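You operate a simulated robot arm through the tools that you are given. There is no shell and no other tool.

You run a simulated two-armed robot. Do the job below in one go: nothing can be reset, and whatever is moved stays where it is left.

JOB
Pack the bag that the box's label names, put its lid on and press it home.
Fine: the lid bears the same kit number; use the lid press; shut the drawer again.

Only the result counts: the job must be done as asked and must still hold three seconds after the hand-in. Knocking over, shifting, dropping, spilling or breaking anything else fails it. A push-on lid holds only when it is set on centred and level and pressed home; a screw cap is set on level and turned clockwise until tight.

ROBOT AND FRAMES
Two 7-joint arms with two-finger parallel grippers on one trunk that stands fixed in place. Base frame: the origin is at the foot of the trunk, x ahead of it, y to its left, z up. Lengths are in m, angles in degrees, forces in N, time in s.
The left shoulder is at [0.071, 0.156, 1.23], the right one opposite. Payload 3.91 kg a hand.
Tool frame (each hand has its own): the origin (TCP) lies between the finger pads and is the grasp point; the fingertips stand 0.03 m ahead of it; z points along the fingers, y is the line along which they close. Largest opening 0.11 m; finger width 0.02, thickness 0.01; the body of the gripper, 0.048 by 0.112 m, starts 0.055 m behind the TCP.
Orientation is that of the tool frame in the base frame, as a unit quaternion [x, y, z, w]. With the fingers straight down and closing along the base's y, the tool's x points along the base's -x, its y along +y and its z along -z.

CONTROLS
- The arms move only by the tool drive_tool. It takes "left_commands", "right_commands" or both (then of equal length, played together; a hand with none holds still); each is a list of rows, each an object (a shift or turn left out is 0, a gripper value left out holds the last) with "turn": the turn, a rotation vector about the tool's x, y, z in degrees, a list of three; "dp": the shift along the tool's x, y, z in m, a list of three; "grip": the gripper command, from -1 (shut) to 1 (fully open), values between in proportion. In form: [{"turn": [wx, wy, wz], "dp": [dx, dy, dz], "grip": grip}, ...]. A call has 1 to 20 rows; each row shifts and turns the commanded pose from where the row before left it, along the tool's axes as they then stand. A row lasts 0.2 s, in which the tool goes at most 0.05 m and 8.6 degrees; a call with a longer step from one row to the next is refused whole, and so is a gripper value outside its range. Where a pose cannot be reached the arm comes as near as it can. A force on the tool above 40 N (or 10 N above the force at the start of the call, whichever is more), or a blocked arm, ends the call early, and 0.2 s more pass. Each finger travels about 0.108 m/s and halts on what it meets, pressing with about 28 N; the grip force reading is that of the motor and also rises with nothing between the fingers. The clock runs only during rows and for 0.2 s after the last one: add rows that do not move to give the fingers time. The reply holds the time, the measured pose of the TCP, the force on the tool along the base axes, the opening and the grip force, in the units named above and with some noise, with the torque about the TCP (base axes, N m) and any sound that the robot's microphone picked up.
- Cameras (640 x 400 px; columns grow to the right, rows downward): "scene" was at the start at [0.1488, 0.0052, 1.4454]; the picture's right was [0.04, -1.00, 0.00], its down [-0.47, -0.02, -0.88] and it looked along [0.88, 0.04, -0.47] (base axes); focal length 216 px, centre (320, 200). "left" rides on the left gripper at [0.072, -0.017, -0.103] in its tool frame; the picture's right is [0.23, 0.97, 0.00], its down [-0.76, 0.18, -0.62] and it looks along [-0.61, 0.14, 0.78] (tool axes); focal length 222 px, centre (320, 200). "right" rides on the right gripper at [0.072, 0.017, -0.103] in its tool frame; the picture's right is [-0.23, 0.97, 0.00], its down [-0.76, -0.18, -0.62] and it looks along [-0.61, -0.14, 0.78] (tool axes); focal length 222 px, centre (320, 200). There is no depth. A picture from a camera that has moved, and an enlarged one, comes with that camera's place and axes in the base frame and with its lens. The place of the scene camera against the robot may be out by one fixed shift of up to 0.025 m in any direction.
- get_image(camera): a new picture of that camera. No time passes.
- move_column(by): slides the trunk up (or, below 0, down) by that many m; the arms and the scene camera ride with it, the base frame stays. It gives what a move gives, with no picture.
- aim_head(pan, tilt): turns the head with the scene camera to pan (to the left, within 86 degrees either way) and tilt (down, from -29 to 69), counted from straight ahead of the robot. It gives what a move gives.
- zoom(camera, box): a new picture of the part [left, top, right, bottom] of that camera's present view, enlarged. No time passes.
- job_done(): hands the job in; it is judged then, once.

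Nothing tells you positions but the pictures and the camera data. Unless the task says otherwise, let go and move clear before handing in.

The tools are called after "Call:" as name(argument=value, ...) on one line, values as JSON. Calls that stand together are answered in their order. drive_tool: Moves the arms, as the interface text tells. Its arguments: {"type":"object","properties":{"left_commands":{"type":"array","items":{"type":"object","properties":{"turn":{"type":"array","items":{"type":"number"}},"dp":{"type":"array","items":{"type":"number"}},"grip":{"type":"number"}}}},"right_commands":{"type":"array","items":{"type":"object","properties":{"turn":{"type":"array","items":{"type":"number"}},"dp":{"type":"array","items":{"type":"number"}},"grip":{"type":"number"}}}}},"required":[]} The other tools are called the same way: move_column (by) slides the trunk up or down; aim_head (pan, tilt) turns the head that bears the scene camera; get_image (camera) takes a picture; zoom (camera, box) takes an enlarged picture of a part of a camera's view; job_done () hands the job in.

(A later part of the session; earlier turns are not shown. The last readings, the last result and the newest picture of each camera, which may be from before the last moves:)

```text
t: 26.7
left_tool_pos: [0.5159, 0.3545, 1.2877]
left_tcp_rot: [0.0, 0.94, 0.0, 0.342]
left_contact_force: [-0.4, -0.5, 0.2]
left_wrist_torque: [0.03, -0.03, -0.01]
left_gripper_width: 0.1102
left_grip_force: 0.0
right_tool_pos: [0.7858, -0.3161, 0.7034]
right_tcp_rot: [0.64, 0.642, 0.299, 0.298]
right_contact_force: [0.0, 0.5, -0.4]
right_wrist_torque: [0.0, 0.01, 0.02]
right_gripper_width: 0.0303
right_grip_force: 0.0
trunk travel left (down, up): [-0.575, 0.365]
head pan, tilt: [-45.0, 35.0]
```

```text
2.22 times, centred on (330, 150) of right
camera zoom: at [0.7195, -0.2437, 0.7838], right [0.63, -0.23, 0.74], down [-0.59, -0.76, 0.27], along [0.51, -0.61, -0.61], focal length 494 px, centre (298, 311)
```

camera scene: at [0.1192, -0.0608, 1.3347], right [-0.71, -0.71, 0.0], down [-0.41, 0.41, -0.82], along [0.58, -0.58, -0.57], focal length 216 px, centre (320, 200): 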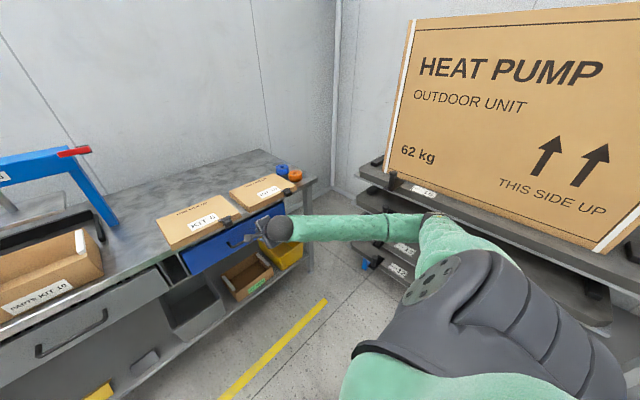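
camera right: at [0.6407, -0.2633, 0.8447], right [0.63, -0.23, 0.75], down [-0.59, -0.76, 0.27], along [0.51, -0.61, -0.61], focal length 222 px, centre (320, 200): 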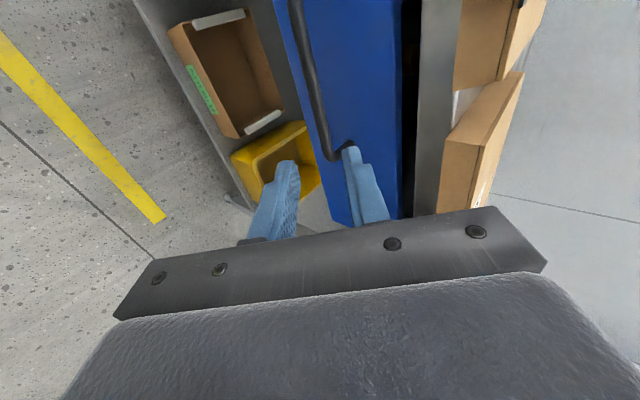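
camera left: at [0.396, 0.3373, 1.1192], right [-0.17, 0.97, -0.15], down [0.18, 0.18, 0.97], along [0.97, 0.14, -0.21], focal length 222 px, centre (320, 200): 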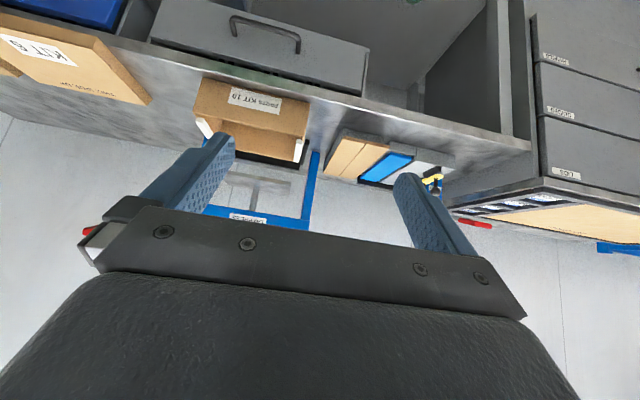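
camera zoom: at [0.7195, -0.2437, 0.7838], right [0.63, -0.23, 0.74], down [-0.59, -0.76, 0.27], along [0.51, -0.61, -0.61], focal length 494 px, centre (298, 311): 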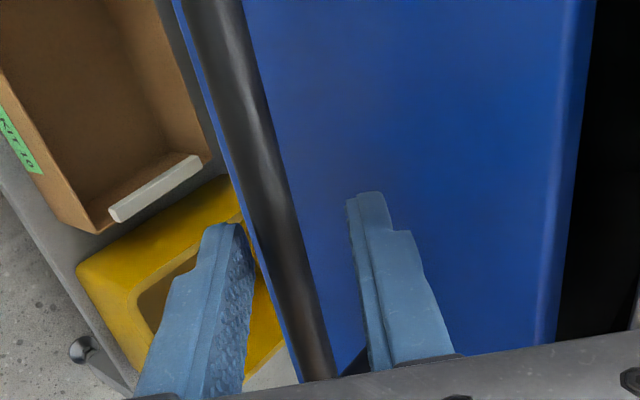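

The bar sits between the fingers, so I'll close on it and pull the drawer out.

Call:
drive_tool(right_commands=[{"grip": -1}, {"grip": -1}, {}, {"dp": [0, -0.0064, -0.0077]}, {"dp": [0, -0.0129, -0.0153]}, {"dp": [0, -0.0193, -0.023]}, {"dp": [0, -0.0193, -0.023]}, {"dp": [0, -0.0193, -0.023]}, {}])

Call:
get_image(camera="right")

Call:
get_image(camera="scene")

```text
t: 27.9
left_tool_pos: [0.5157, 0.3542, 1.2881]
left_tcp_rot: [0.0, 0.939, 0.0, 0.344]
left_contact_force: [0.0, -0.1, 0.3]
left_wrist_torque: [-0.01, -0.03, -0.02]
left_gripper_width: 0.1101
left_grip_force: 0.1
right_tool_pos: [0.7715, -0.3191, 0.71]
right_tcp_rot: [0.636, 0.645, 0.305, 0.295]
right_contact_force: [2.1, 1.6, -35.0]
right_wrist_torque: [0.76, 0.54, 0.81]
right_gripper_width: 0.0117
right_grip_force: 45.0
right hand out of reach, approached as far as the arm can: row 5, 6
trunk travel left (down, up): [-0.575, 0.365]
head pan, tilt: [-45.0, 35.0]
stopped in row 6 (right hand): the force on the tool passed its limit at 90 N (the readings are from after the stop); the commanded pose is now the measured one
```

```text
taken
camera right: at [0.7028, -0.2483, 0.7893], right [0.63, -0.22, 0.75], down [-0.58, -0.77, 0.26], along [0.52, -0.59, -0.61], focal length 222 px, centre (320, 200)
```

right: 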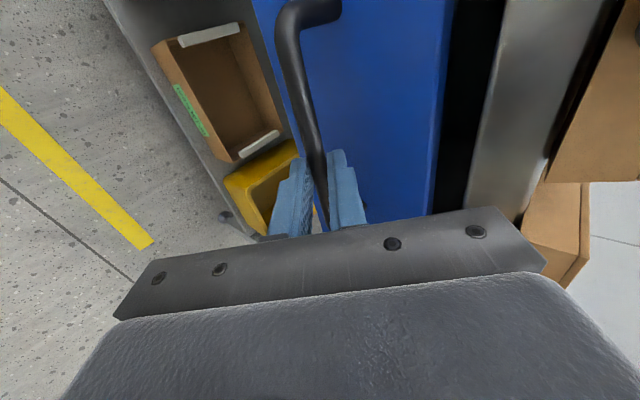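

```text
taken
camera scene: at [0.1198, -0.0612, 1.3348], right [-0.71, -0.71, 0.0], down [-0.41, 0.41, -0.82], along [0.58, -0.58, -0.57], focal length 216 px, centre (320, 200)
```

scene: 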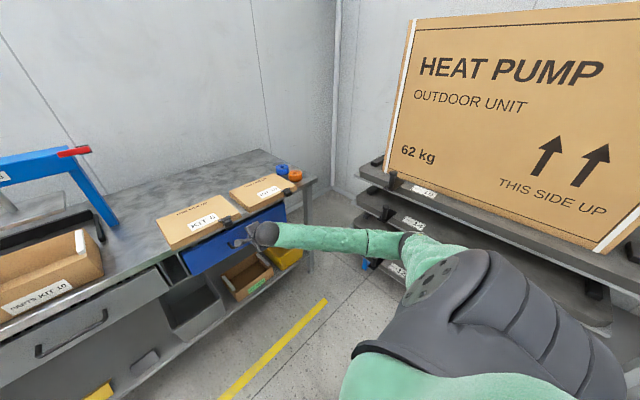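

The drawer has only moved about 1.5 cm before the arm reached a joint limit. I'll let go, raise the trunk to its starting height, and grip the handle again with a steeper hand.

Call:
drive_tool(right_commands=[{"grip": -0.45}, {}, {"dp": [0, 0, -0.03]}, {"dp": [0, 0, -0.04]}, {"dp": [0, 0, -0.04]}])

Call:
move_column(by=0.1)

Call:
drive_tool(right_commands=[{"turn": [7, 0, 0]}, {"turn": [7, 0, 0]}, {"turn": [6, 0, 0]}, {}])

Call:
get_image(camera="scene")

Call:
get_image(camera="right")

```text
t: 29.1
left_tool_pos: [0.5155, 0.3546, 1.2882]
left_tcp_rot: [0.0, 0.939, 0.0, 0.343]
left_contact_force: [-0.3, 0.8, -0.2]
left_wrist_torque: [-0.02, -0.02, -0.01]
left_gripper_width: 0.1099
left_grip_force: 0.1
right_tool_pos: [0.6868, -0.319, 0.7839]
right_tcp_rot: [0.634, 0.644, 0.308, 0.297]
right_contact_force: [-0.2, 0.1, -0.4]
right_wrist_torque: [-0.01, 0.01, 0.02]
right_gripper_width: 0.0305
right_grip_force: 0.2
trunk travel left (down, up): [-0.575, 0.365]
head pan, tilt: [-45.0, 35.0]
```

```text
t: 30.4
left_tool_pos: [0.5169, 0.3543, 1.387]
left_tcp_rot: [0.001, 0.939, -0.001, 0.343]
left_contact_force: [-0.5, 0.4, -0.1]
left_wrist_torque: [0.01, -0.02, -0.02]
left_gripper_width: 0.1099
left_grip_force: 0.1
right_tool_pos: [0.6875, -0.3188, 0.8821]
right_tcp_rot: [0.634, 0.644, 0.308, 0.297]
right_contact_force: [-0.4, 0.0, -0.7]
right_wrist_torque: [0.02, -0.02, -0.03]
right_gripper_width: 0.0303
right_grip_force: 0.1
trunk travel left (down, up): [-0.675, 0.265]
head pan, tilt: [-45.0, 35.0]
```

```text
t: 31.4
left_tool_pos: [0.5163, 0.3546, 1.3881]
left_tcp_rot: [0.001, 0.94, 0.0, 0.343]
left_contact_force: [-0.7, 0.2, -0.6]
left_wrist_torque: [0.02, -0.01, 0.0]
left_gripper_width: 0.1099
left_grip_force: 0.0
right_tool_pos: [0.6866, -0.3205, 0.8824]
right_tcp_rot: [0.676, 0.687, 0.192, 0.182]
right_contact_force: [-0.6, -0.3, 0.1]
right_wrist_torque: [0.0, 0.05, 0.0]
right_gripper_width: 0.0303
right_grip_force: 0.1
trunk travel left (down, up): [-0.675, 0.265]
head pan, tilt: [-45.0, 35.0]
```

```text
taken
camera scene: at [0.1194, -0.0611, 1.4347], right [-0.71, -0.71, 0.0], down [-0.41, 0.41, -0.82], along [0.58, -0.58, -0.57], focal length 216 px, centre (320, 200)
```

scene: 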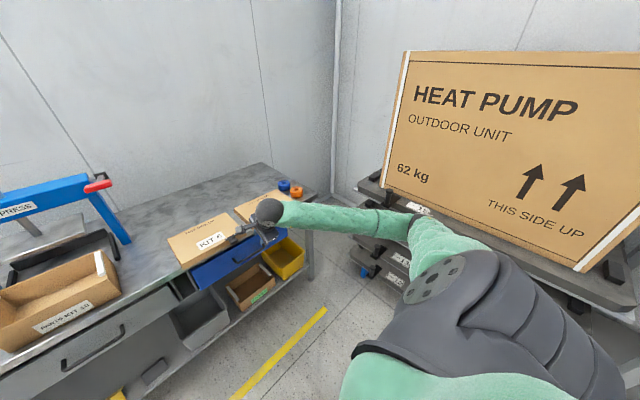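

```text
taken
camera right: at [0.6486, -0.2493, 0.9813], right [0.84, -0.22, 0.5], down [-0.46, -0.77, 0.44], along [0.29, -0.6, -0.75], focal length 222 px, centre (320, 200)
```

right: 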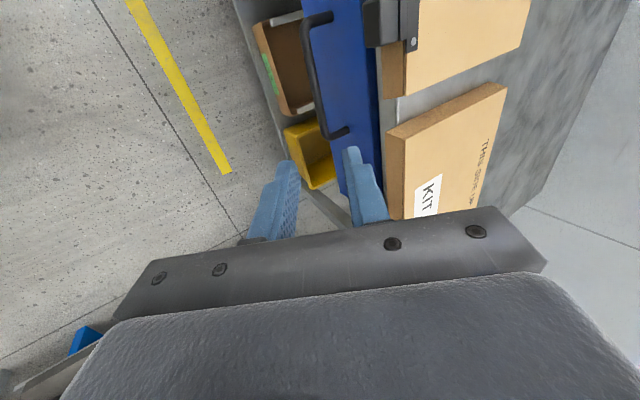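

Call:
drive_tool(right_commands=[{"dp": [0, -0.039, 0.007]}, {"dp": [0, -0.039, 0.007]}, {"dp": [0, -0.039, 0.007]}, {"dp": [0, -0.039, 0.007]}, {"dp": [0, -0.039, 0.007]}, {}])

```text
t: 32.8
left_tool_pos: [0.518, 0.3556, 1.3883]
left_tcp_rot: [0.001, 0.939, 0.0, 0.343]
left_contact_force: [-0.4, -0.9, -0.9]
left_wrist_torque: [-0.01, -0.04, 0.01]
left_gripper_width: 0.1101
left_grip_force: 0.1
right_tool_pos: [0.5377, -0.3215, 0.7542]
right_tcp_rot: [0.676, 0.687, 0.192, 0.183]
right_contact_force: [1.0, 0.0, 0.1]
right_wrist_torque: [0.0, 0.01, -0.02]
right_gripper_width: 0.0302
right_grip_force: 0.1
trunk travel left (down, up): [-0.675, 0.265]
head pan, tilt: [-45.0, 35.0]
```

Call:
drive_tool(right_commands=[{"dp": [0, -0.035, 0.006]}, {"dp": [0, -0.035, 0.006]}, {}])

Call:
get_image(camera="scene")

Call:
get_image(camera="right")

```text
t: 33.6
left_tool_pos: [0.5119, 0.3552, 1.3895]
left_tcp_rot: [0.0, 0.939, 0.0, 0.344]
left_contact_force: [-1.0, -0.1, -0.7]
left_wrist_torque: [0.0, -0.01, 0.01]
left_gripper_width: 0.1098
left_grip_force: 0.0
right_tool_pos: [0.4837, -0.3224, 0.7094]
right_tcp_rot: [0.676, 0.687, 0.193, 0.184]
right_contact_force: [-0.1, 0.8, 0.2]
right_wrist_torque: [-0.01, 0.04, -0.01]
right_gripper_width: 0.0304
right_grip_force: 0.1
trunk travel left (down, up): [-0.675, 0.265]
head pan, tilt: [-45.0, 35.0]
```

```text
taken
camera scene: at [0.1169, -0.0612, 1.4351], right [-0.71, -0.71, 0.0], down [-0.4, 0.41, -0.82], along [0.58, -0.58, -0.57], focal length 216 px, centre (320, 200)
```

scene: 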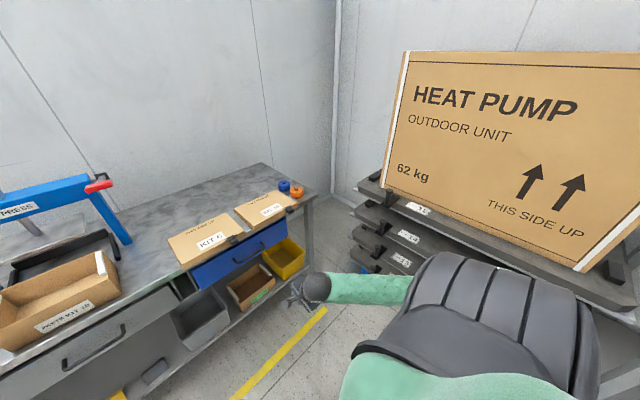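

```text
taken
camera right: at [0.4444, -0.252, 0.8082], right [0.84, -0.21, 0.5], down [-0.46, -0.77, 0.44], along [0.29, -0.6, -0.75], focal length 222 px, centre (320, 200)
```

right: 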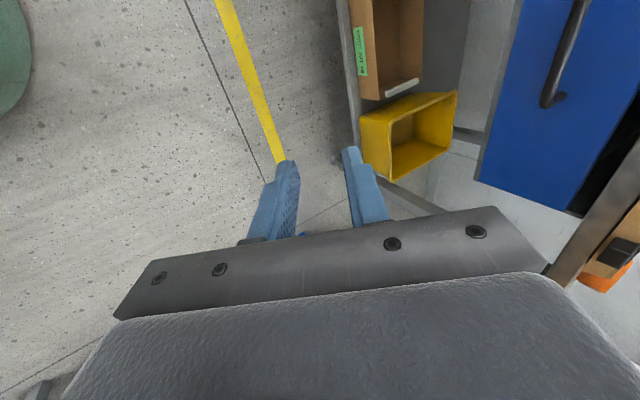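

Call:
drive_tool(right_commands=[{"dp": [0.001, 0.0417, 0.0091]}, {"dp": [0.001, 0.0417, 0.0091]}, {"dp": [0.001, 0.0417, 0.0091]}, {"dp": [0.001, 0.0417, 0.0091]}, {"dp": [0.001, 0.0417, 0.0091]}, {"dp": [0.001, 0.0417, 0.0091]}, {}])

Call:
zoom(camera="right", box=[240, 20, 420, 240])

```text
t: 35.2
left_tool_pos: [0.5148, 0.3546, 1.3876]
left_tcp_rot: [0.001, 0.939, 0.0, 0.343]
left_contact_force: [-0.9, -0.3, 1.0]
left_wrist_torque: [-0.04, -0.01, -0.01]
left_gripper_width: 0.1101
left_grip_force: 0.1
right_tool_pos: [0.7263, -0.3113, 0.7892]
right_tcp_rot: [0.676, 0.688, 0.192, 0.183]
right_contact_force: [0.1, -0.8, 0.2]
right_wrist_torque: [-0.01, -0.01, 0.0]
right_gripper_width: 0.0304
right_grip_force: 0.0
trunk travel left (down, up): [-0.675, 0.265]
head pan, tilt: [-45.0, 35.0]
```

```text
1.82 times, centred on (330, 130) of right
camera zoom: at [0.6879, -0.2401, 0.8871], right [0.84, -0.22, 0.5], down [-0.46, -0.77, 0.44], along [0.29, -0.59, -0.75], focal length 404 px, centre (302, 327)
```

zoom: 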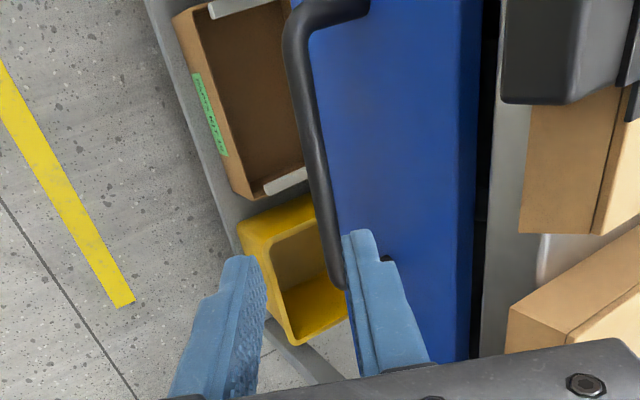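

Call:
drive_tool(right_commands=[{"dp": [0, 0.007, 0.02], "grip": -0.54}, {"dp": [0, 0, 0.03]}, {"dp": [0, 0, 0.025]}, {"dp": [0, 0, 0.018]}, {}])

Call:
zoom(camera="right", box=[240, 20, 420, 240])

```text
t: 36.4
left_tool_pos: [0.5174, 0.3541, 1.388]
left_tcp_rot: [0.0, 0.94, 0.0, 0.342]
left_contact_force: [0.5, 0.0, 0.1]
left_wrist_torque: [-0.01, -0.04, 0.04]
left_gripper_width: 0.1101
left_grip_force: 0.0
right_tool_pos: [0.7798, -0.3098, 0.7121]
right_tcp_rot: [0.676, 0.688, 0.191, 0.184]
right_contact_force: [0.2, 0.3, 0.2]
right_wrist_torque: [-0.02, 0.01, 0.01]
right_gripper_width: 0.0252
right_grip_force: 0.1
trunk travel left (down, up): [-0.675, 0.265]
head pan, tilt: [-45.0, 35.0]
```

```text
1.82 times, centred on (330, 130) of right
camera zoom: at [0.7407, -0.2395, 0.8102], right [0.84, -0.22, 0.5], down [-0.46, -0.77, 0.44], along [0.29, -0.6, -0.75], focal length 404 px, centre (302, 327)
```

zoom: 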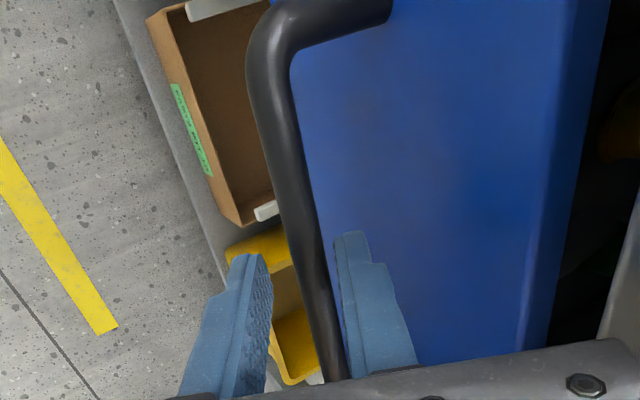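

Call:
drive_tool(right_commands=[{"dp": [0, 0, 0.005]}, {"grip": -1}, {"grip": -1}, {}, {"dp": [0, -0.0086, -0.0051]}, {"dp": [0, -0.0129, -0.0077]}, {"dp": [0, -0.0172, -0.0102]}, {"dp": [0, -0.0172, -0.0102]}, {"dp": [0, -0.0172, -0.0102]}, {}])

Call:
get_image(camera="right")

```text
t: 38.6
left_tool_pos: [0.5138, 0.3561, 1.3885]
left_tcp_rot: [0.0, 0.939, -0.001, 0.343]
left_contact_force: [-0.3, -0.6, -0.7]
left_wrist_torque: [0.01, 0.02, 0.02]
left_gripper_width: 0.1101
left_grip_force: 0.0
right_tool_pos: [0.6979, -0.3093, 0.7094]
right_tcp_rot: [0.676, 0.687, 0.192, 0.184]
right_contact_force: [0.7, 15.8, 29.9]
right_wrist_torque: [0.97, -0.27, 0.3]
right_gripper_width: 0.0121
right_grip_force: 45.5
trunk travel left (down, up): [-0.675, 0.265]
head pan, tilt: [-45.0, 35.0]
```

```text
taken
camera right: at [0.6594, -0.2396, 0.8072], right [0.84, -0.21, 0.5], down [-0.46, -0.77, 0.44], along [0.29, -0.59, -0.75], focal length 222 px, centre (320, 200)
```

right: 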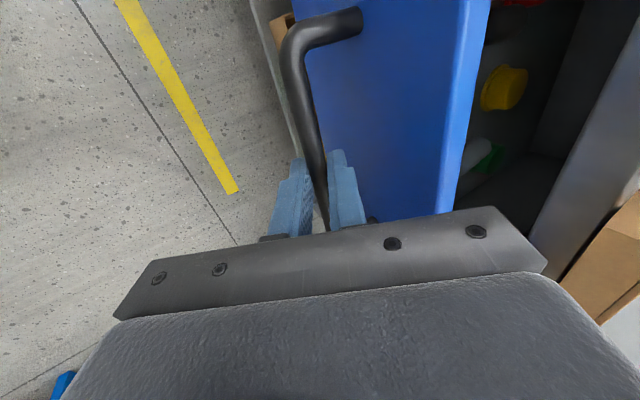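

Call:
drive_tool(right_commands=[{"dp": [0.002, 0.002, -0.0035]}, {"dp": [0, -0.0172, -0.0102]}, {"dp": [0, -0.0215, -0.0128]}, {"dp": [0, -0.0215, -0.0128]}, {"dp": [0, -0.0215, -0.0128]}, {"dp": [0, -0.0215, -0.0128]}, {"dp": [0, -0.0172, -0.0102]}, {}])

Call:
get_image(camera="right")

Call:
get_image(camera="scene")

```text
t: 40.4
left_tool_pos: [0.5182, 0.3543, 1.386]
left_tcp_rot: [0.0, 0.94, 0.0, 0.34]
left_contact_force: [-0.4, -0.4, 1.3]
left_wrist_torque: [0.01, 0.02, 0.0]
left_gripper_width: 0.11
left_grip_force: 0.0
right_tool_pos: [0.5589, -0.3108, 0.7101]
right_tcp_rot: [0.676, 0.688, 0.192, 0.181]
right_contact_force: [-1.4, 27.5, -31.7]
right_wrist_torque: [0.67, 0.32, 0.07]
right_gripper_width: 0.0119
right_grip_force: 45.0
trunk travel left (down, up): [-0.675, 0.265]
head pan, tilt: [-45.0, 35.0]
```

```text
taken
camera right: at [0.5203, -0.2401, 0.8079], right [0.84, -0.21, 0.49], down [-0.45, -0.78, 0.44], along [0.29, -0.59, -0.75], focal length 222 px, centre (320, 200)
```

right: 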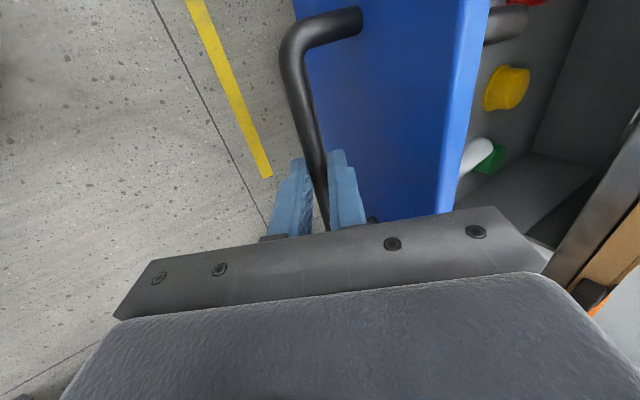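

```text
taken
camera scene: at [0.122, -0.0601, 1.4343], right [-0.71, -0.71, 0.0], down [-0.41, 0.41, -0.82], along [0.58, -0.58, -0.57], focal length 216 px, centre (320, 200)
```

scene: 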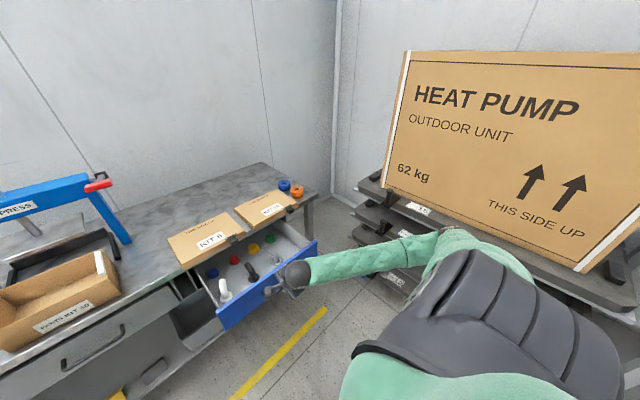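

Call:
zoom(camera="scene", box=[170, 210, 330, 320])

```text
3.64 times, centred on (250, 265) of scene
camera zoom: at [0.122, -0.0601, 1.4343], right [-0.71, -0.71, 0.0], down [-0.41, 0.41, -0.82], along [0.58, -0.58, -0.57], focal length 786 px, centre (574, -36)
```

zoom: 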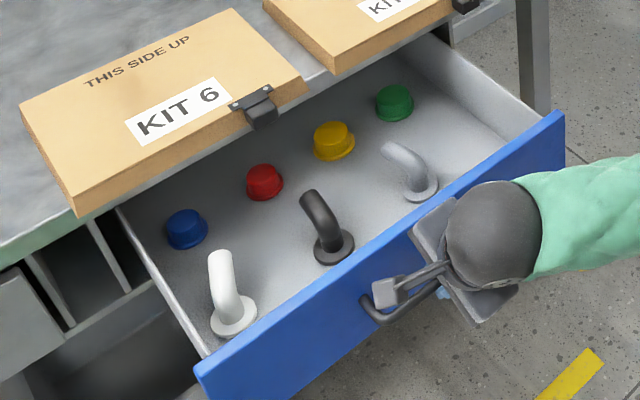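

The blue drawer holds only caps and pipe elbows, no bags. I'll push it shut and try the grey drawer.

Call:
drive_tool(right_commands=[{"dp": [0.003, -0.0015, 0.0026]}, {"dp": [0, 0.0172, 0.0102]}, {"dp": [0, 0.0258, 0.0153]}, {"dp": [0, 0.0258, 0.0153]}, {"dp": [0, 0.0258, 0.0153]}, {"dp": [0, 0.0258, 0.0153]}, {"dp": [0, 0.0258, 0.0153]}, {}])

```text
t: 42.2
left_tool_pos: [0.5145, 0.3515, 1.3887]
left_tcp_rot: [0.001, 0.94, 0.0, 0.342]
left_contact_force: [0.2, 0.4, 1.1]
left_wrist_torque: [0.04, -0.03, 0.03]
left_gripper_width: 0.1103
left_grip_force: 0.1
right_tool_pos: [0.7281, -0.3082, 0.7086]
right_tcp_rot: [0.676, 0.687, 0.194, 0.183]
right_contact_force: [0.8, -32.7, 16.1]
right_wrist_torque: [-0.86, -0.18, -0.75]
right_gripper_width: 0.012
right_grip_force: 44.8
trunk travel left (down, up): [-0.675, 0.265]
head pan, tilt: [-45.0, 35.0]
```

Call:
drive_tool(right_commands=[{"dp": [-0.003, 0.001, 0]}, {"dp": [0, 0.0172, 0.0102]}, {"dp": [0, 0.0086, 0.0051]}, {"grip": -0.54}, {}, {"dp": [0, 0, -0.03]}, {"dp": [0, 0, -0.04]}, {"dp": [0, 0, -0.04]}, {"grip": -1}, {}])

Call:
get_image(camera="right")

Call:
get_image(camera="scene")

```text
t: 44.4
left_tool_pos: [0.5165, 0.3543, 1.3864]
left_tcp_rot: [0.0, 0.94, 0.001, 0.342]
left_contact_force: [0.6, -0.6, -0.8]
left_wrist_torque: [-0.04, 0.04, 0.03]
left_gripper_width: 0.1098
left_grip_force: 0.1
right_tool_pos: [0.7014, -0.3112, 0.8043]
right_tcp_rot: [0.676, 0.688, 0.192, 0.182]
right_contact_force: [0.3, -0.4, 0.6]
right_wrist_torque: [0.01, -0.02, -0.01]
right_gripper_width: 0.0
right_grip_force: 27.7
trunk travel left (down, up): [-0.675, 0.265]
head pan, tilt: [-45.0, 35.0]
```

```text
taken
camera right: at [0.6623, -0.24, 0.9015], right [0.84, -0.22, 0.5], down [-0.46, -0.77, 0.44], along [0.29, -0.6, -0.75], focal length 222 px, centre (320, 200)
```

right: 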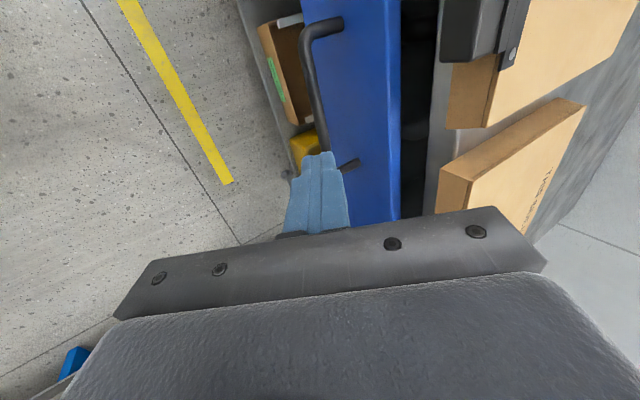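

```text
taken
camera scene: at [0.1195, -0.061, 1.4347], right [-0.71, -0.71, 0.0], down [-0.41, 0.41, -0.82], along [0.58, -0.58, -0.57], focal length 216 px, centre (320, 200)
```

scene: 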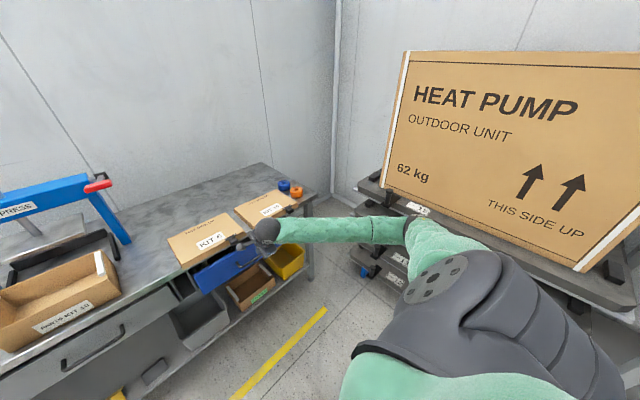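

Call:
drive_tool(right_commands=[{"turn": [-6.3, 0, 0], "grip": -0.4}, {"turn": [-6.3, 0, 0]}, {"turn": [-6.4, 0, 0]}, {"dp": [0, -0.0232, 0.0022]}, {"dp": [0, -0.0232, 0.0022]}, {}])

Call:
zoom(camera="right", box=[240, 20, 420, 240])

```text
t: 45.8
left_tool_pos: [0.515, 0.3529, 1.3886]
left_tcp_rot: [-0.001, 0.94, 0.001, 0.342]
left_contact_force: [0.4, -0.6, 0.2]
left_wrist_torque: [0.01, -0.07, -0.01]
left_gripper_width: 0.1101
left_grip_force: 0.0
right_tool_pos: [0.694, -0.313, 0.7952]
right_tcp_rot: [0.646, 0.655, 0.283, 0.272]
right_contact_force: [0.2, 0.5, -0.7]
right_wrist_torque: [-0.01, -0.01, 0.0]
right_gripper_width: 0.0331
right_grip_force: 0.1
right hand out of reach, approached as far as the arm can: row 3, 4, 5
trunk travel left (down, up): [-0.675, 0.265]
head pan, tilt: [-45.0, 35.0]
```

```text
1.82 times, centred on (330, 130) of right
camera zoom: at [0.6315, -0.2424, 0.8788], right [0.68, -0.22, 0.7], down [-0.56, -0.78, 0.29], along [0.48, -0.59, -0.65], focal length 404 px, centre (302, 327)
```

zoom: 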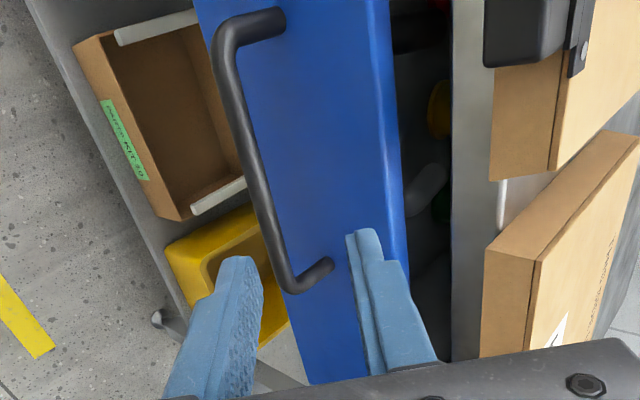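

Call:
drive_tool(right_commands=[{"turn": [7.5, 0, 0], "grip": -1}, {"turn": [7.5, 0, 0]}, {"dp": [-0.009, -0.015, 0.046]}, {"dp": [-0.009, -0.0155, 0.046]}, {}])

Call:
zoom(camera="right", box=[240, 20, 420, 240])

```text
t: 47.0
left_tool_pos: [0.5162, 0.3546, 1.3877]
left_tcp_rot: [0.0, 0.94, 0.0, 0.342]
left_contact_force: [0.7, 0.1, -0.1]
left_wrist_torque: [0.0, 0.02, -0.01]
left_gripper_width: 0.1098
left_grip_force: 0.0
right_tool_pos: [0.7142, -0.3284, 0.7013]
right_tcp_rot: [0.675, 0.686, 0.198, 0.187]
right_contact_force: [-0.9, -0.2, 0.6]
right_wrist_torque: [-0.03, -0.02, -0.01]
right_gripper_width: 0.0
right_grip_force: 27.5
trunk travel left (down, up): [-0.675, 0.265]
head pan, tilt: [-45.0, 35.0]
```

```text
1.82 times, centred on (330, 130) of right
camera zoom: at [0.6747, -0.2576, 0.7991], right [0.83, -0.22, 0.51], down [-0.46, -0.77, 0.43], along [0.3, -0.59, -0.75], focal length 404 px, centre (302, 327)
```

zoom: 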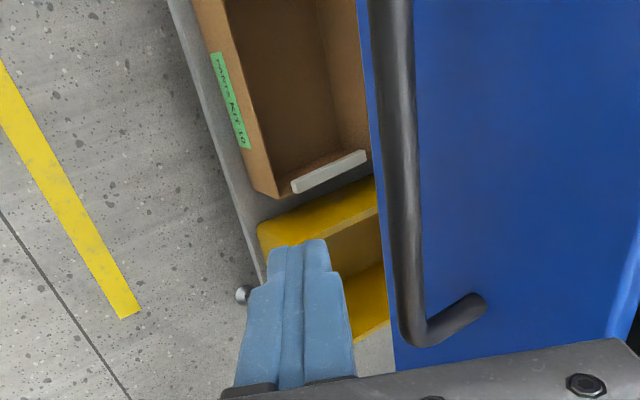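

Call:
drive_tool(right_commands=[{"dp": [0, 0.0172, 0.0102]}, {"dp": [0, 0.0172, 0.0102]}, {"dp": [0, 0.0086, 0.0051]}, {"dp": [0, 0.0086, 0.0051]}, {}])

Call:
zoom(camera="right", box=[240, 20, 440, 240])

```text
t: 48.3
left_tool_pos: [0.516, 0.3547, 1.3883]
left_tcp_rot: [0.0, 0.94, 0.0, 0.342]
left_contact_force: [0.0, -0.4, -1.0]
left_wrist_torque: [0.0, 0.0, -0.02]
left_gripper_width: 0.11
left_grip_force: 0.1
right_tool_pos: [0.7732, -0.3259, 0.7013]
right_tcp_rot: [0.676, 0.687, 0.194, 0.185]
right_contact_force: [-20.4, -4.5, 4.5]
right_wrist_torque: [-0.06, 0.09, -0.11]
right_gripper_width: 0.0
right_grip_force: 28.0
trunk travel left (down, up): [-0.675, 0.265]
head pan, tilt: [-45.0, 35.0]
stopped in row 5 (right hand): the force on the tool passed its limit at 50 N (the readings are from after the stop); the commanded pose is now the measured one
```

```text
1.82 times, centred on (340, 130) of right
camera zoom: at [0.734, -0.2556, 0.7988], right [0.84, -0.21, 0.5], down [-0.46, -0.77, 0.44], along [0.29, -0.59, -0.75], focal length 404 px, centre (284, 327)
```

zoom: 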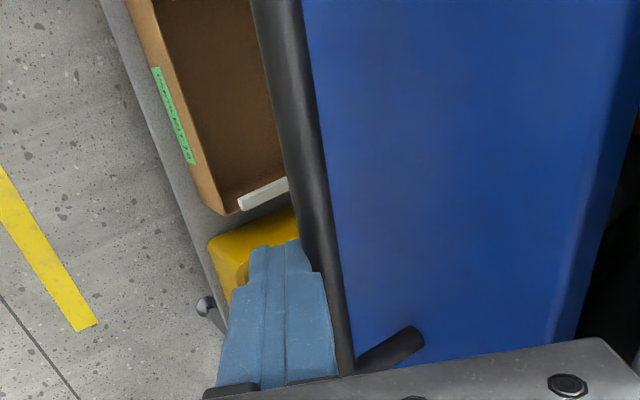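

Call:
drive_tool(right_commands=[{"dp": [0, -0.0258, -0.0153]}, {"dp": [0, -0.0258, -0.0153]}, {"dp": [0, 0.0, -0.045]}, {"dp": [0, 0.0, -0.045]}, {"dp": [0, 0.0, -0.045]}, {"dp": [0, 0.0, -0.045]}, {"dp": [-0.045, 0.0, 0]}, {"dp": [-0.045, 0.0, 0]}])

Call:
aim_head(pan=0, tilt=60)

Call:
get_image(camera="scene")

Call:
zoom(camera="scene", box=[325, 110, 445, 165])

```text
t: 50.1
left_tool_pos: [0.5155, 0.3547, 1.387]
left_tcp_rot: [-0.001, 0.94, 0.0, 0.342]
left_contact_force: [0.6, -0.3, 0.6]
left_wrist_torque: [0.02, -0.01, 0.02]
left_gripper_width: 0.1099
left_grip_force: 0.1
right_tool_pos: [0.6223, -0.4163, 0.8563]
right_tcp_rot: [0.674, 0.687, 0.196, 0.186]
right_contact_force: [-0.4, 0.1, 0.0]
right_wrist_torque: [-0.02, 0.0, 0.01]
right_gripper_width: 0.0002
right_grip_force: 28.2
trunk travel left (down, up): [-0.675, 0.265]
head pan, tilt: [-45.0, 35.0]
```

```text
t: 51.2
left_tool_pos: [0.5166, 0.355, 1.3876]
left_tcp_rot: [0.0, 0.94, 0.0, 0.342]
left_contact_force: [-0.7, -0.2, -0.1]
left_wrist_torque: [0.01, 0.02, 0.0]
left_gripper_width: 0.11
left_grip_force: 0.1
right_tool_pos: [0.6236, -0.4163, 0.8561]
right_tcp_rot: [0.675, 0.687, 0.195, 0.185]
right_contact_force: [0.3, 0.1, -0.1]
right_wrist_torque: [0.02, 0.03, -0.03]
right_gripper_width: 0.0001
right_grip_force: 28.1
trunk travel left (down, up): [-0.675, 0.265]
head pan, tilt: [0.0, 60.0]
```

```text
taken
camera scene: at [0.1241, 0.0013, 1.4004], right [0.0, -1.0, 0.0], down [-0.87, 0.0, -0.5], along [0.5, 0.0, -0.87], focal length 216 px, centre (320, 200)
```

scene: 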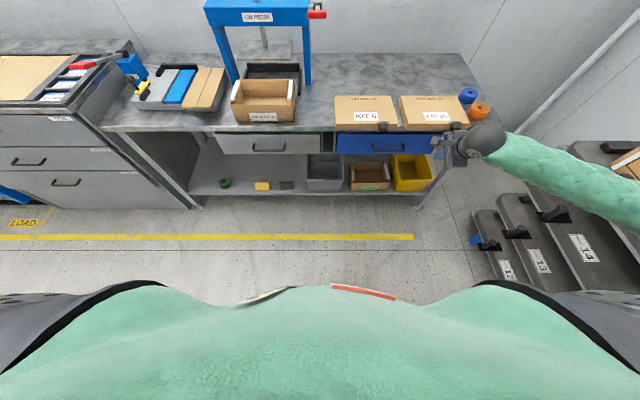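

```text
5.33 times, centred on (385, 138) of scene
camera zoom: at [0.1241, 0.0013, 1.4004], right [0.0, -1.0, 0.0], down [-0.87, 0.0, -0.5], along [0.5, 0.0, -0.87], focal length 1153 px, centre (-27, 533)
```

zoom: 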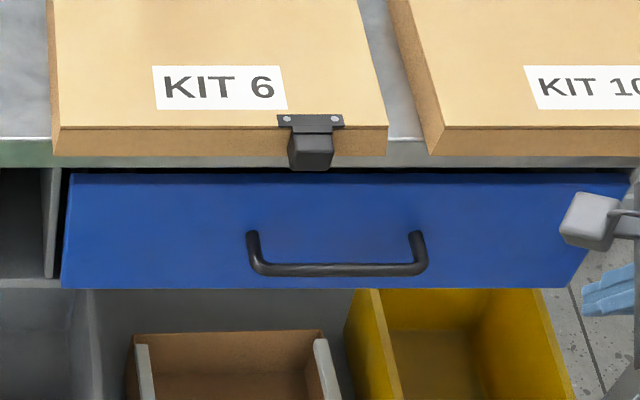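

The blue drawer is shut again and everything looks as it did at the start. Now I'll use the left hand the same way on the grey drawer, whose handle is about (0.80, 0.226, 0.69).

Call:
drive_tool(left_commands=[{"turn": [0, 4.5, 0], "grip": -0.54}, {"turn": [0, 4.5, 0]}, {"turn": [0, 0, -8.2]}, {"turn": [0, 0, -8.2]}, {"turn": [0, 0, -8.2]}, {"turn": [0, 0, -8.2]}, {"turn": [0, 0, -8.2]}, {"turn": [0, 0, -8.2]}, {"turn": [0, 0, -8.2]}, {"turn": [0, 0, -8.2]}, {"turn": [0, 0, -8.2]}, {"turn": [0, 0, -8.2]}, {"turn": [0, 0, -8]}, {}])

Call:
aim_head(pan=20, tilt=45)

Call:
get_image(camera="scene")

Call:
get_image(camera="left")

```text
t: 54.2
left_tool_pos: [0.5158, 0.3556, 1.3865]
left_tcp_rot: [0.682, -0.681, 0.189, -0.189]
left_contact_force: [0.5, 0.8, -0.4]
left_wrist_torque: [0.01, 0.05, -0.02]
left_gripper_width: 0.0252
left_grip_force: 0.1
right_tool_pos: [0.6237, -0.4173, 0.8572]
right_tcp_rot: [0.675, 0.687, 0.195, 0.185]
right_contact_force: [0.7, -0.4, 0.7]
right_wrist_torque: [0.01, 0.0, 0.0]
right_gripper_width: 0.0
right_grip_force: 28.0
trunk travel left (down, up): [-0.675, 0.265]
head pan, tilt: [0.0, 60.0]
```

```text
t: 55.1
left_tool_pos: [0.5163, 0.3554, 1.3883]
left_tcp_rot: [0.681, -0.681, 0.189, -0.189]
left_contact_force: [0.6, 0.3, -0.5]
left_wrist_torque: [0.0, 0.02, -0.01]
left_gripper_width: 0.0252
left_grip_force: 0.0
right_tool_pos: [0.6233, -0.4174, 0.8548]
right_tcp_rot: [0.675, 0.687, 0.195, 0.185]
right_contact_force: [-0.4, 0.5, 0.1]
right_wrist_torque: [-0.02, 0.01, 0.0]
right_gripper_width: 0.0001
right_grip_force: 27.9
trunk travel left (down, up): [-0.675, 0.265]
head pan, tilt: [20.0, 45.0]
```

```text
taken
camera scene: at [0.1338, 0.0289, 1.4198], right [0.34, -0.94, 0.0], down [-0.67, -0.24, -0.71], along [0.66, 0.24, -0.71], focal length 216 px, centre (320, 200)
```

scene: 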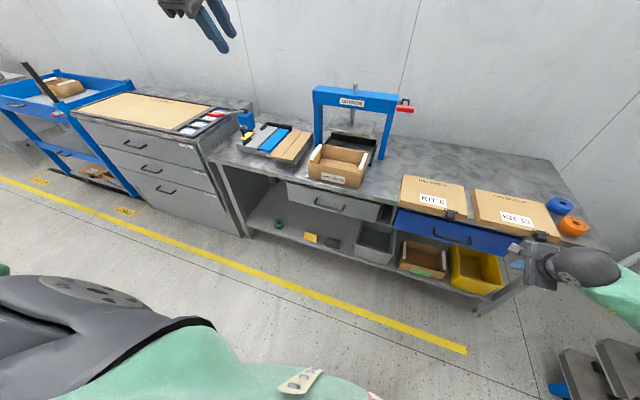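

```text
taken
camera left: at [0.479, 0.2822, 1.484], right [-0.83, -0.23, -0.5], down [-0.47, 0.76, 0.44], along [0.28, 0.61, -0.74], focal length 222 px, centre (320, 200)
```

left: 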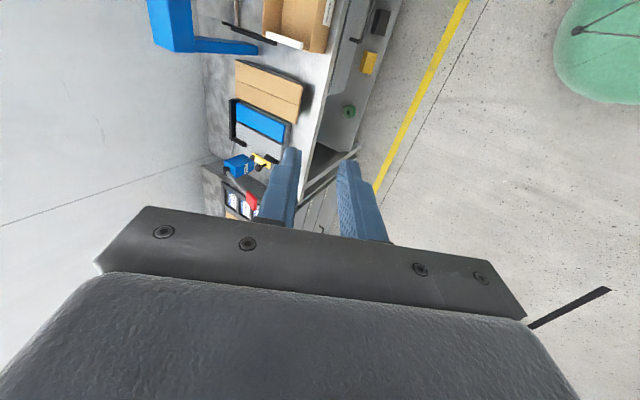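

Call:
drive_tool(left_commands=[{"dp": [0.0092, 0.0081, 0.0448]}, {"dp": [0.0092, 0.0081, 0.0448]}, {"dp": [0.0092, 0.0081, 0.0448]}, {"dp": [0.0092, 0.0081, 0.0448]}, {"dp": [0.0092, 0.0081, 0.0448]}, {"dp": [0.0092, 0.0081, 0.0448]}, {"dp": [0.0092, 0.0081, 0.0448]}, {"dp": [0.0092, 0.0081, 0.0448]}, {"dp": [0.0092, 0.0081, 0.0448]}, {"dp": [0.0092, 0.0081, 0.0448]}, {"dp": [0.0092, 0.0081, 0.0448]}, {"dp": [0.0092, 0.0081, 0.0448]}, {"dp": [0.0092, 0.0081, 0.0448]}, {"dp": [0.0092, 0.0081, 0.0448]}, {}])

Call:
zoom(camera="left", box=[220, 20, 400, 240])

Call:
get_image(camera="scene")

```text
t: 58.3
left_tool_pos: [0.7761, 0.3164, 0.8931]
left_tcp_rot: [-0.68, 0.685, -0.185, 0.184]
left_contact_force: [-0.6, 0.2, 0.0]
left_wrist_torque: [0.0, -0.03, 0.02]
left_gripper_width: 0.0254
left_grip_force: 0.0
left hand out of reach, approached as far as the arm can: row 10, 11, 12, 13, 14
right_tool_pos: [0.6222, -0.4167, 0.857]
right_tcp_rot: [0.674, 0.688, 0.195, 0.186]
right_contact_force: [0.1, -0.3, -0.4]
right_wrist_torque: [-0.01, 0.03, 0.01]
right_gripper_width: 0.0001
right_grip_force: 28.2
trunk travel left (down, up): [-0.675, 0.265]
head pan, tilt: [20.0, 45.0]
```

```text
1.82 times, centred on (310, 130) of left
camera zoom: at [0.7404, 0.244, 0.9895], right [-0.84, -0.22, -0.49], down [-0.46, 0.77, 0.45], along [0.28, 0.6, -0.75], focal length 404 px, centre (338, 327)
```

zoom: 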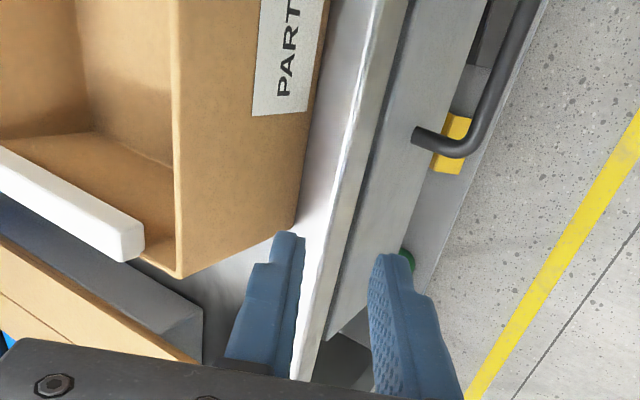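

```text
taken
camera scene: at [0.1336, 0.0297, 1.4198], right [0.34, -0.94, 0.0], down [-0.66, -0.24, -0.71], along [0.66, 0.24, -0.71], focal length 216 px, centre (320, 200)
```

scene: 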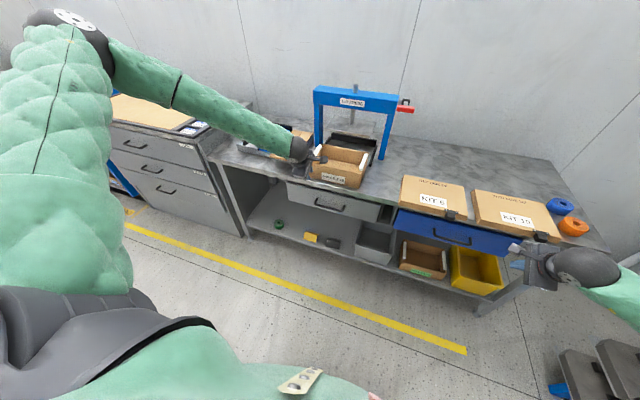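

The left arm can't reach the handle in this posture. I'll retract it and use the right arm, whose posture already works for handles, leaving the left free to pick up the bag.

Call:
drive_tool(left_commands=[{"dp": [0, 0, -0.045]}, {"dp": [0, 0, -0.045]}, {"dp": [0, 0, -0.045]}, {"dp": [0, 0, -0.045]}, {"dp": [0, 0, -0.045]}, {"dp": [0, 0, -0.045]}, {"dp": [0, 0, -0.045]}, {"turn": [0, 0, 8.2]}, {"turn": [0, 0, 8.2]}, {"turn": [0, 0, 8.2]}, {"turn": [0, 0, 8.2]}, {"turn": [0, 0, 8.2]}, {"turn": [0, 0, 8.2]}, {"turn": [0, 0, 8.2]}, {"turn": [0, 0, 8.2]}, {"turn": [0, 0, 8.2]}, {"turn": [0, 0, 8.2]}, {"turn": [0, 0, 8]}, {}])

Call:
get_image(camera="left")

```text
t: 62.3
left_tool_pos: [0.6167, 0.3159, 1.1612]
left_tcp_rot: [0.001, 0.964, -0.001, 0.267]
left_contact_force: [0.3, 0.9, -0.5]
left_wrist_torque: [-0.01, 0.02, 0.0]
left_gripper_width: 0.0253
left_grip_force: 0.1
right_tool_pos: [0.6243, -0.4163, 0.8561]
right_tcp_rot: [0.675, 0.687, 0.195, 0.185]
right_contact_force: [-0.5, 1.1, -0.3]
right_wrist_torque: [-0.02, -0.01, 0.01]
right_gripper_width: 0.0
right_grip_force: 27.8
trunk travel left (down, up): [-0.675, 0.265]
head pan, tilt: [20.0, 45.0]
```

```text
taken
camera left: at [0.5025, 0.2985, 1.2118], right [-0.19, 0.97, -0.12], down [0.33, 0.18, 0.93], along [0.92, 0.14, -0.36], focal length 222 px, centre (320, 200)
```

left: 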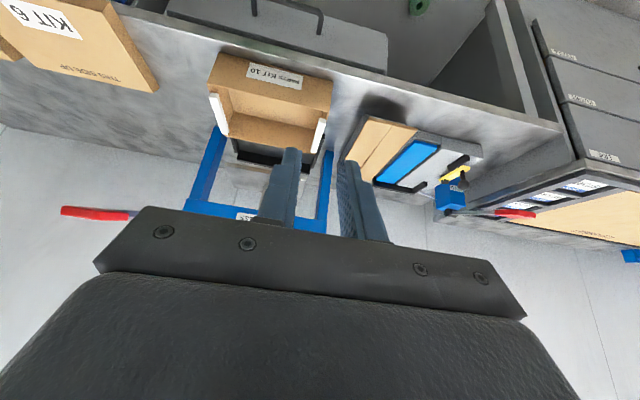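

Call:
drive_tool(left_commands=[{"dp": [0.03, 0.03, 0]}, {"dp": [0.03, 0.03, 0]}, {"dp": [0, 0.04, 0]}, {"dp": [0, 0.04, 0]}, {"dp": [0, 0.04, 0]}, {"dp": [0, 0.02, 0]}])

Call:
drive_tool(right_commands=[{"dp": [0.045, 0, 0], "grip": -0.54}, {"dp": [0.045, 0, 0]}, {"dp": [0.045, 0, 0]}, {"dp": [0.045, 0, 0]}, {"dp": [0.045, 0, 0]}, {"dp": [0.045, 0, 0]}, {"dp": [0.045, 0, 0]}, {"dp": [0.045, 0, 0]}, {"dp": [0.045, 0, 0]}, {"dp": [0.045, 0, 0]}, {"dp": [0.045, 0, 0]}, {"dp": [0.045, 0, 0]}, {"dp": [0.045, 0, 0]}, {"dp": [0.045, 0, 0]}, {}])

Call:
get_image(camera="right")

Call:
get_image(camera="scene")

```text
t: 63.7
left_tool_pos: [0.5639, 0.5137, 1.1316]
left_tcp_rot: [0.0, 0.964, 0.0, 0.267]
left_contact_force: [-0.8, 0.0, 0.0]
left_wrist_torque: [0.01, 0.02, 0.02]
left_gripper_width: 0.025
left_grip_force: 0.1
right_tool_pos: [0.6233, -0.4177, 0.8542]
right_tcp_rot: [0.675, 0.687, 0.194, 0.186]
right_contact_force: [1.3, 0.0, 0.7]
right_wrist_torque: [0.01, 0.01, 0.02]
right_gripper_width: 0.0
right_grip_force: 28.0
trunk travel left (down, up): [-0.675, 0.265]
head pan, tilt: [20.0, 45.0]
```

```text
t: 66.9
left_tool_pos: [0.5644, 0.5126, 1.1326]
left_tcp_rot: [0.0, 0.964, 0.0, 0.267]
left_contact_force: [0.2, -0.4, 0.8]
left_wrist_torque: [0.0, 0.02, 0.01]
left_gripper_width: 0.0252
left_grip_force: 0.0
right_tool_pos: [0.61, 0.2081, 0.8588]
right_tcp_rot: [0.675, 0.687, 0.195, 0.185]
right_contact_force: [0.1, -0.7, -0.1]
right_wrist_torque: [0.04, -0.02, 0.01]
right_gripper_width: 0.0254
right_grip_force: 0.0
trunk travel left (down, up): [-0.675, 0.265]
head pan, tilt: [20.0, 45.0]
```

```text
taken
camera right: at [0.5718, 0.2788, 0.9557], right [0.84, -0.22, 0.5], down [-0.46, -0.77, 0.43], along [0.3, -0.59, -0.75], focal length 222 px, centre (320, 200)
```

right: 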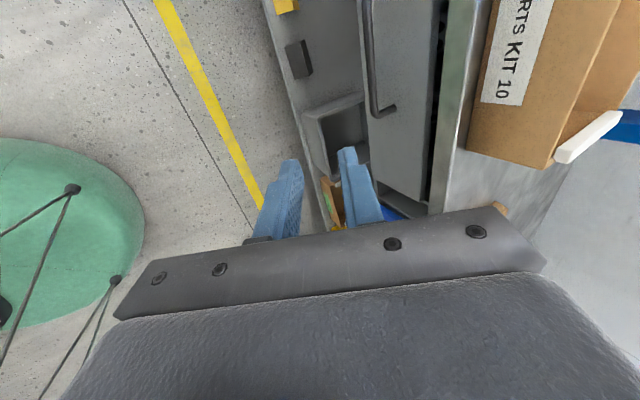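

```text
taken
camera scene: at [0.134, 0.0281, 1.4199], right [0.34, -0.94, 0.0], down [-0.66, -0.24, -0.71], along [0.66, 0.24, -0.71], focal length 216 px, centre (320, 200)
```

scene: 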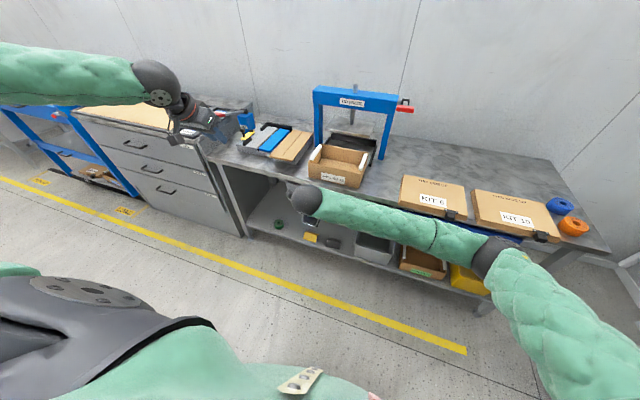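

Call:
drive_tool(right_commands=[{"dp": [0.004, 0.0197, 0.0314]}, {"dp": [0.004, 0.0197, 0.0314]}, {"dp": [0.004, 0.0197, 0.0314]}, {"dp": [0.004, 0.0197, 0.0314]}, {}])

Call:
zoom(camera="right", box=[240, 20, 420, 240])

```text
t: 68.1
left_tool_pos: [0.5642, 0.5146, 1.1308]
left_tcp_rot: [0.0, 0.964, 0.0, 0.266]
left_contact_force: [0.2, -0.7, 0.1]
left_wrist_torque: [0.03, 0.02, 0.0]
left_gripper_width: 0.0253
left_grip_force: 0.0
right_tool_pos: [0.7436, 0.2288, 0.791]
right_tcp_rot: [0.674, 0.687, 0.196, 0.186]
right_contact_force: [-0.1, 0.6, 0.1]
right_wrist_torque: [-0.02, -0.01, -0.01]
right_gripper_width: 0.0255
right_grip_force: 0.1
trunk travel left (down, up): [-0.675, 0.265]
head pan, tilt: [20.0, 45.0]
```

```text
1.82 times, centred on (330, 130) of right
camera zoom: at [0.7041, 0.2997, 0.8895], right [0.84, -0.21, 0.5], down [-0.46, -0.77, 0.43], along [0.3, -0.59, -0.75], focal length 404 px, centre (302, 327)
```

zoom: 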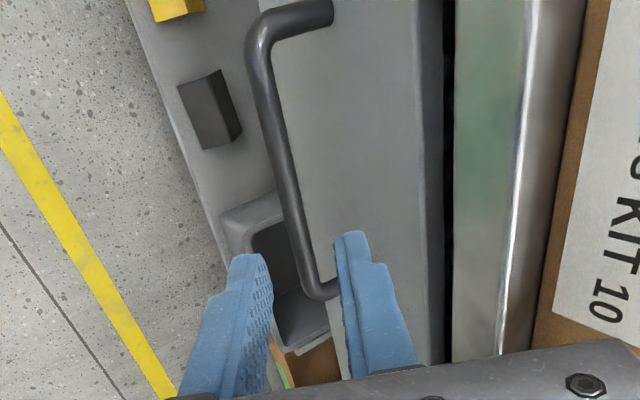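

Call:
drive_tool(right_commands=[{"dp": [0, -0.008, 0.02]}, {"dp": [0, 0, 0.03]}, {"dp": [0, 0, 0.028]}, {"dp": [0, 0, 0.02]}, {}])

Call:
zoom(camera="right", box=[240, 20, 420, 240])

```text
t: 69.3
left_tool_pos: [0.565, 0.5155, 1.1315]
left_tcp_rot: [0.0, 0.964, 0.001, 0.267]
left_contact_force: [-0.2, -0.5, -0.9]
left_wrist_torque: [0.03, -0.03, 0.0]
left_gripper_width: 0.0254
left_grip_force: 0.1
right_tool_pos: [0.7868, 0.2318, 0.7026]
right_tcp_rot: [0.675, 0.687, 0.194, 0.185]
right_contact_force: [-0.1, 0.5, -0.3]
right_wrist_torque: [0.0, -0.01, -0.01]
right_gripper_width: 0.0251
right_grip_force: 0.0
trunk travel left (down, up): [-0.675, 0.265]
head pan, tilt: [20.0, 45.0]
```

```text
1.82 times, centred on (330, 130) of right
camera zoom: at [0.7475, 0.3015, 0.801], right [0.84, -0.21, 0.5], down [-0.46, -0.77, 0.43], along [0.3, -0.6, -0.75], focal length 404 px, centre (302, 327)
```

zoom: 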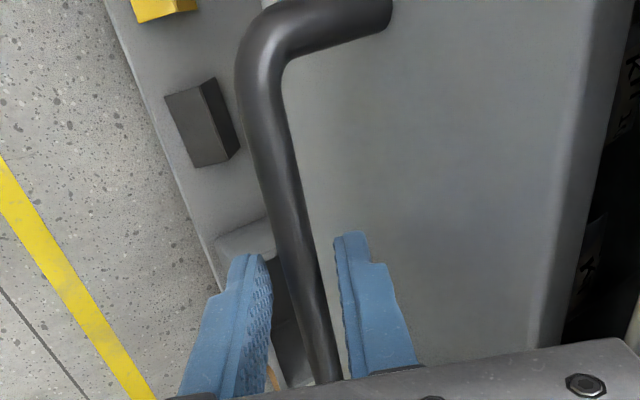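

The bar is between the fingers, and I can see KIT labels inside the drawer. I'll close on it and pull.

Call:
drive_tool(right_commands=[{"grip": -1}, {"grip": -1}, {}, {"dp": [0.0002, -0.0086, -0.0052]}, {"dp": [0.0004, -0.0171, -0.0103]}, {"dp": [0.0004, -0.0171, -0.0103]}, {"dp": [0.0005, -0.0214, -0.0129]}, {"dp": [0.0005, -0.0214, -0.0129]}, {}])

```text
t: 71.3
left_tool_pos: [0.564, 0.5149, 1.1309]
left_tcp_rot: [-0.001, 0.964, 0.001, 0.268]
left_contact_force: [0.3, 0.6, -0.7]
left_wrist_torque: [0.0, -0.02, -0.03]
left_gripper_width: 0.0254
left_grip_force: 0.1
right_tool_pos: [0.6857, 0.2324, 0.7051]
right_tcp_rot: [0.675, 0.687, 0.195, 0.185]
right_contact_force: [-2.0, 7.9, -1.3]
right_wrist_torque: [0.71, 0.05, 0.02]
right_gripper_width: 0.0118
right_grip_force: 44.5
trunk travel left (down, up): [-0.675, 0.265]
head pan, tilt: [20.0, 45.0]
```

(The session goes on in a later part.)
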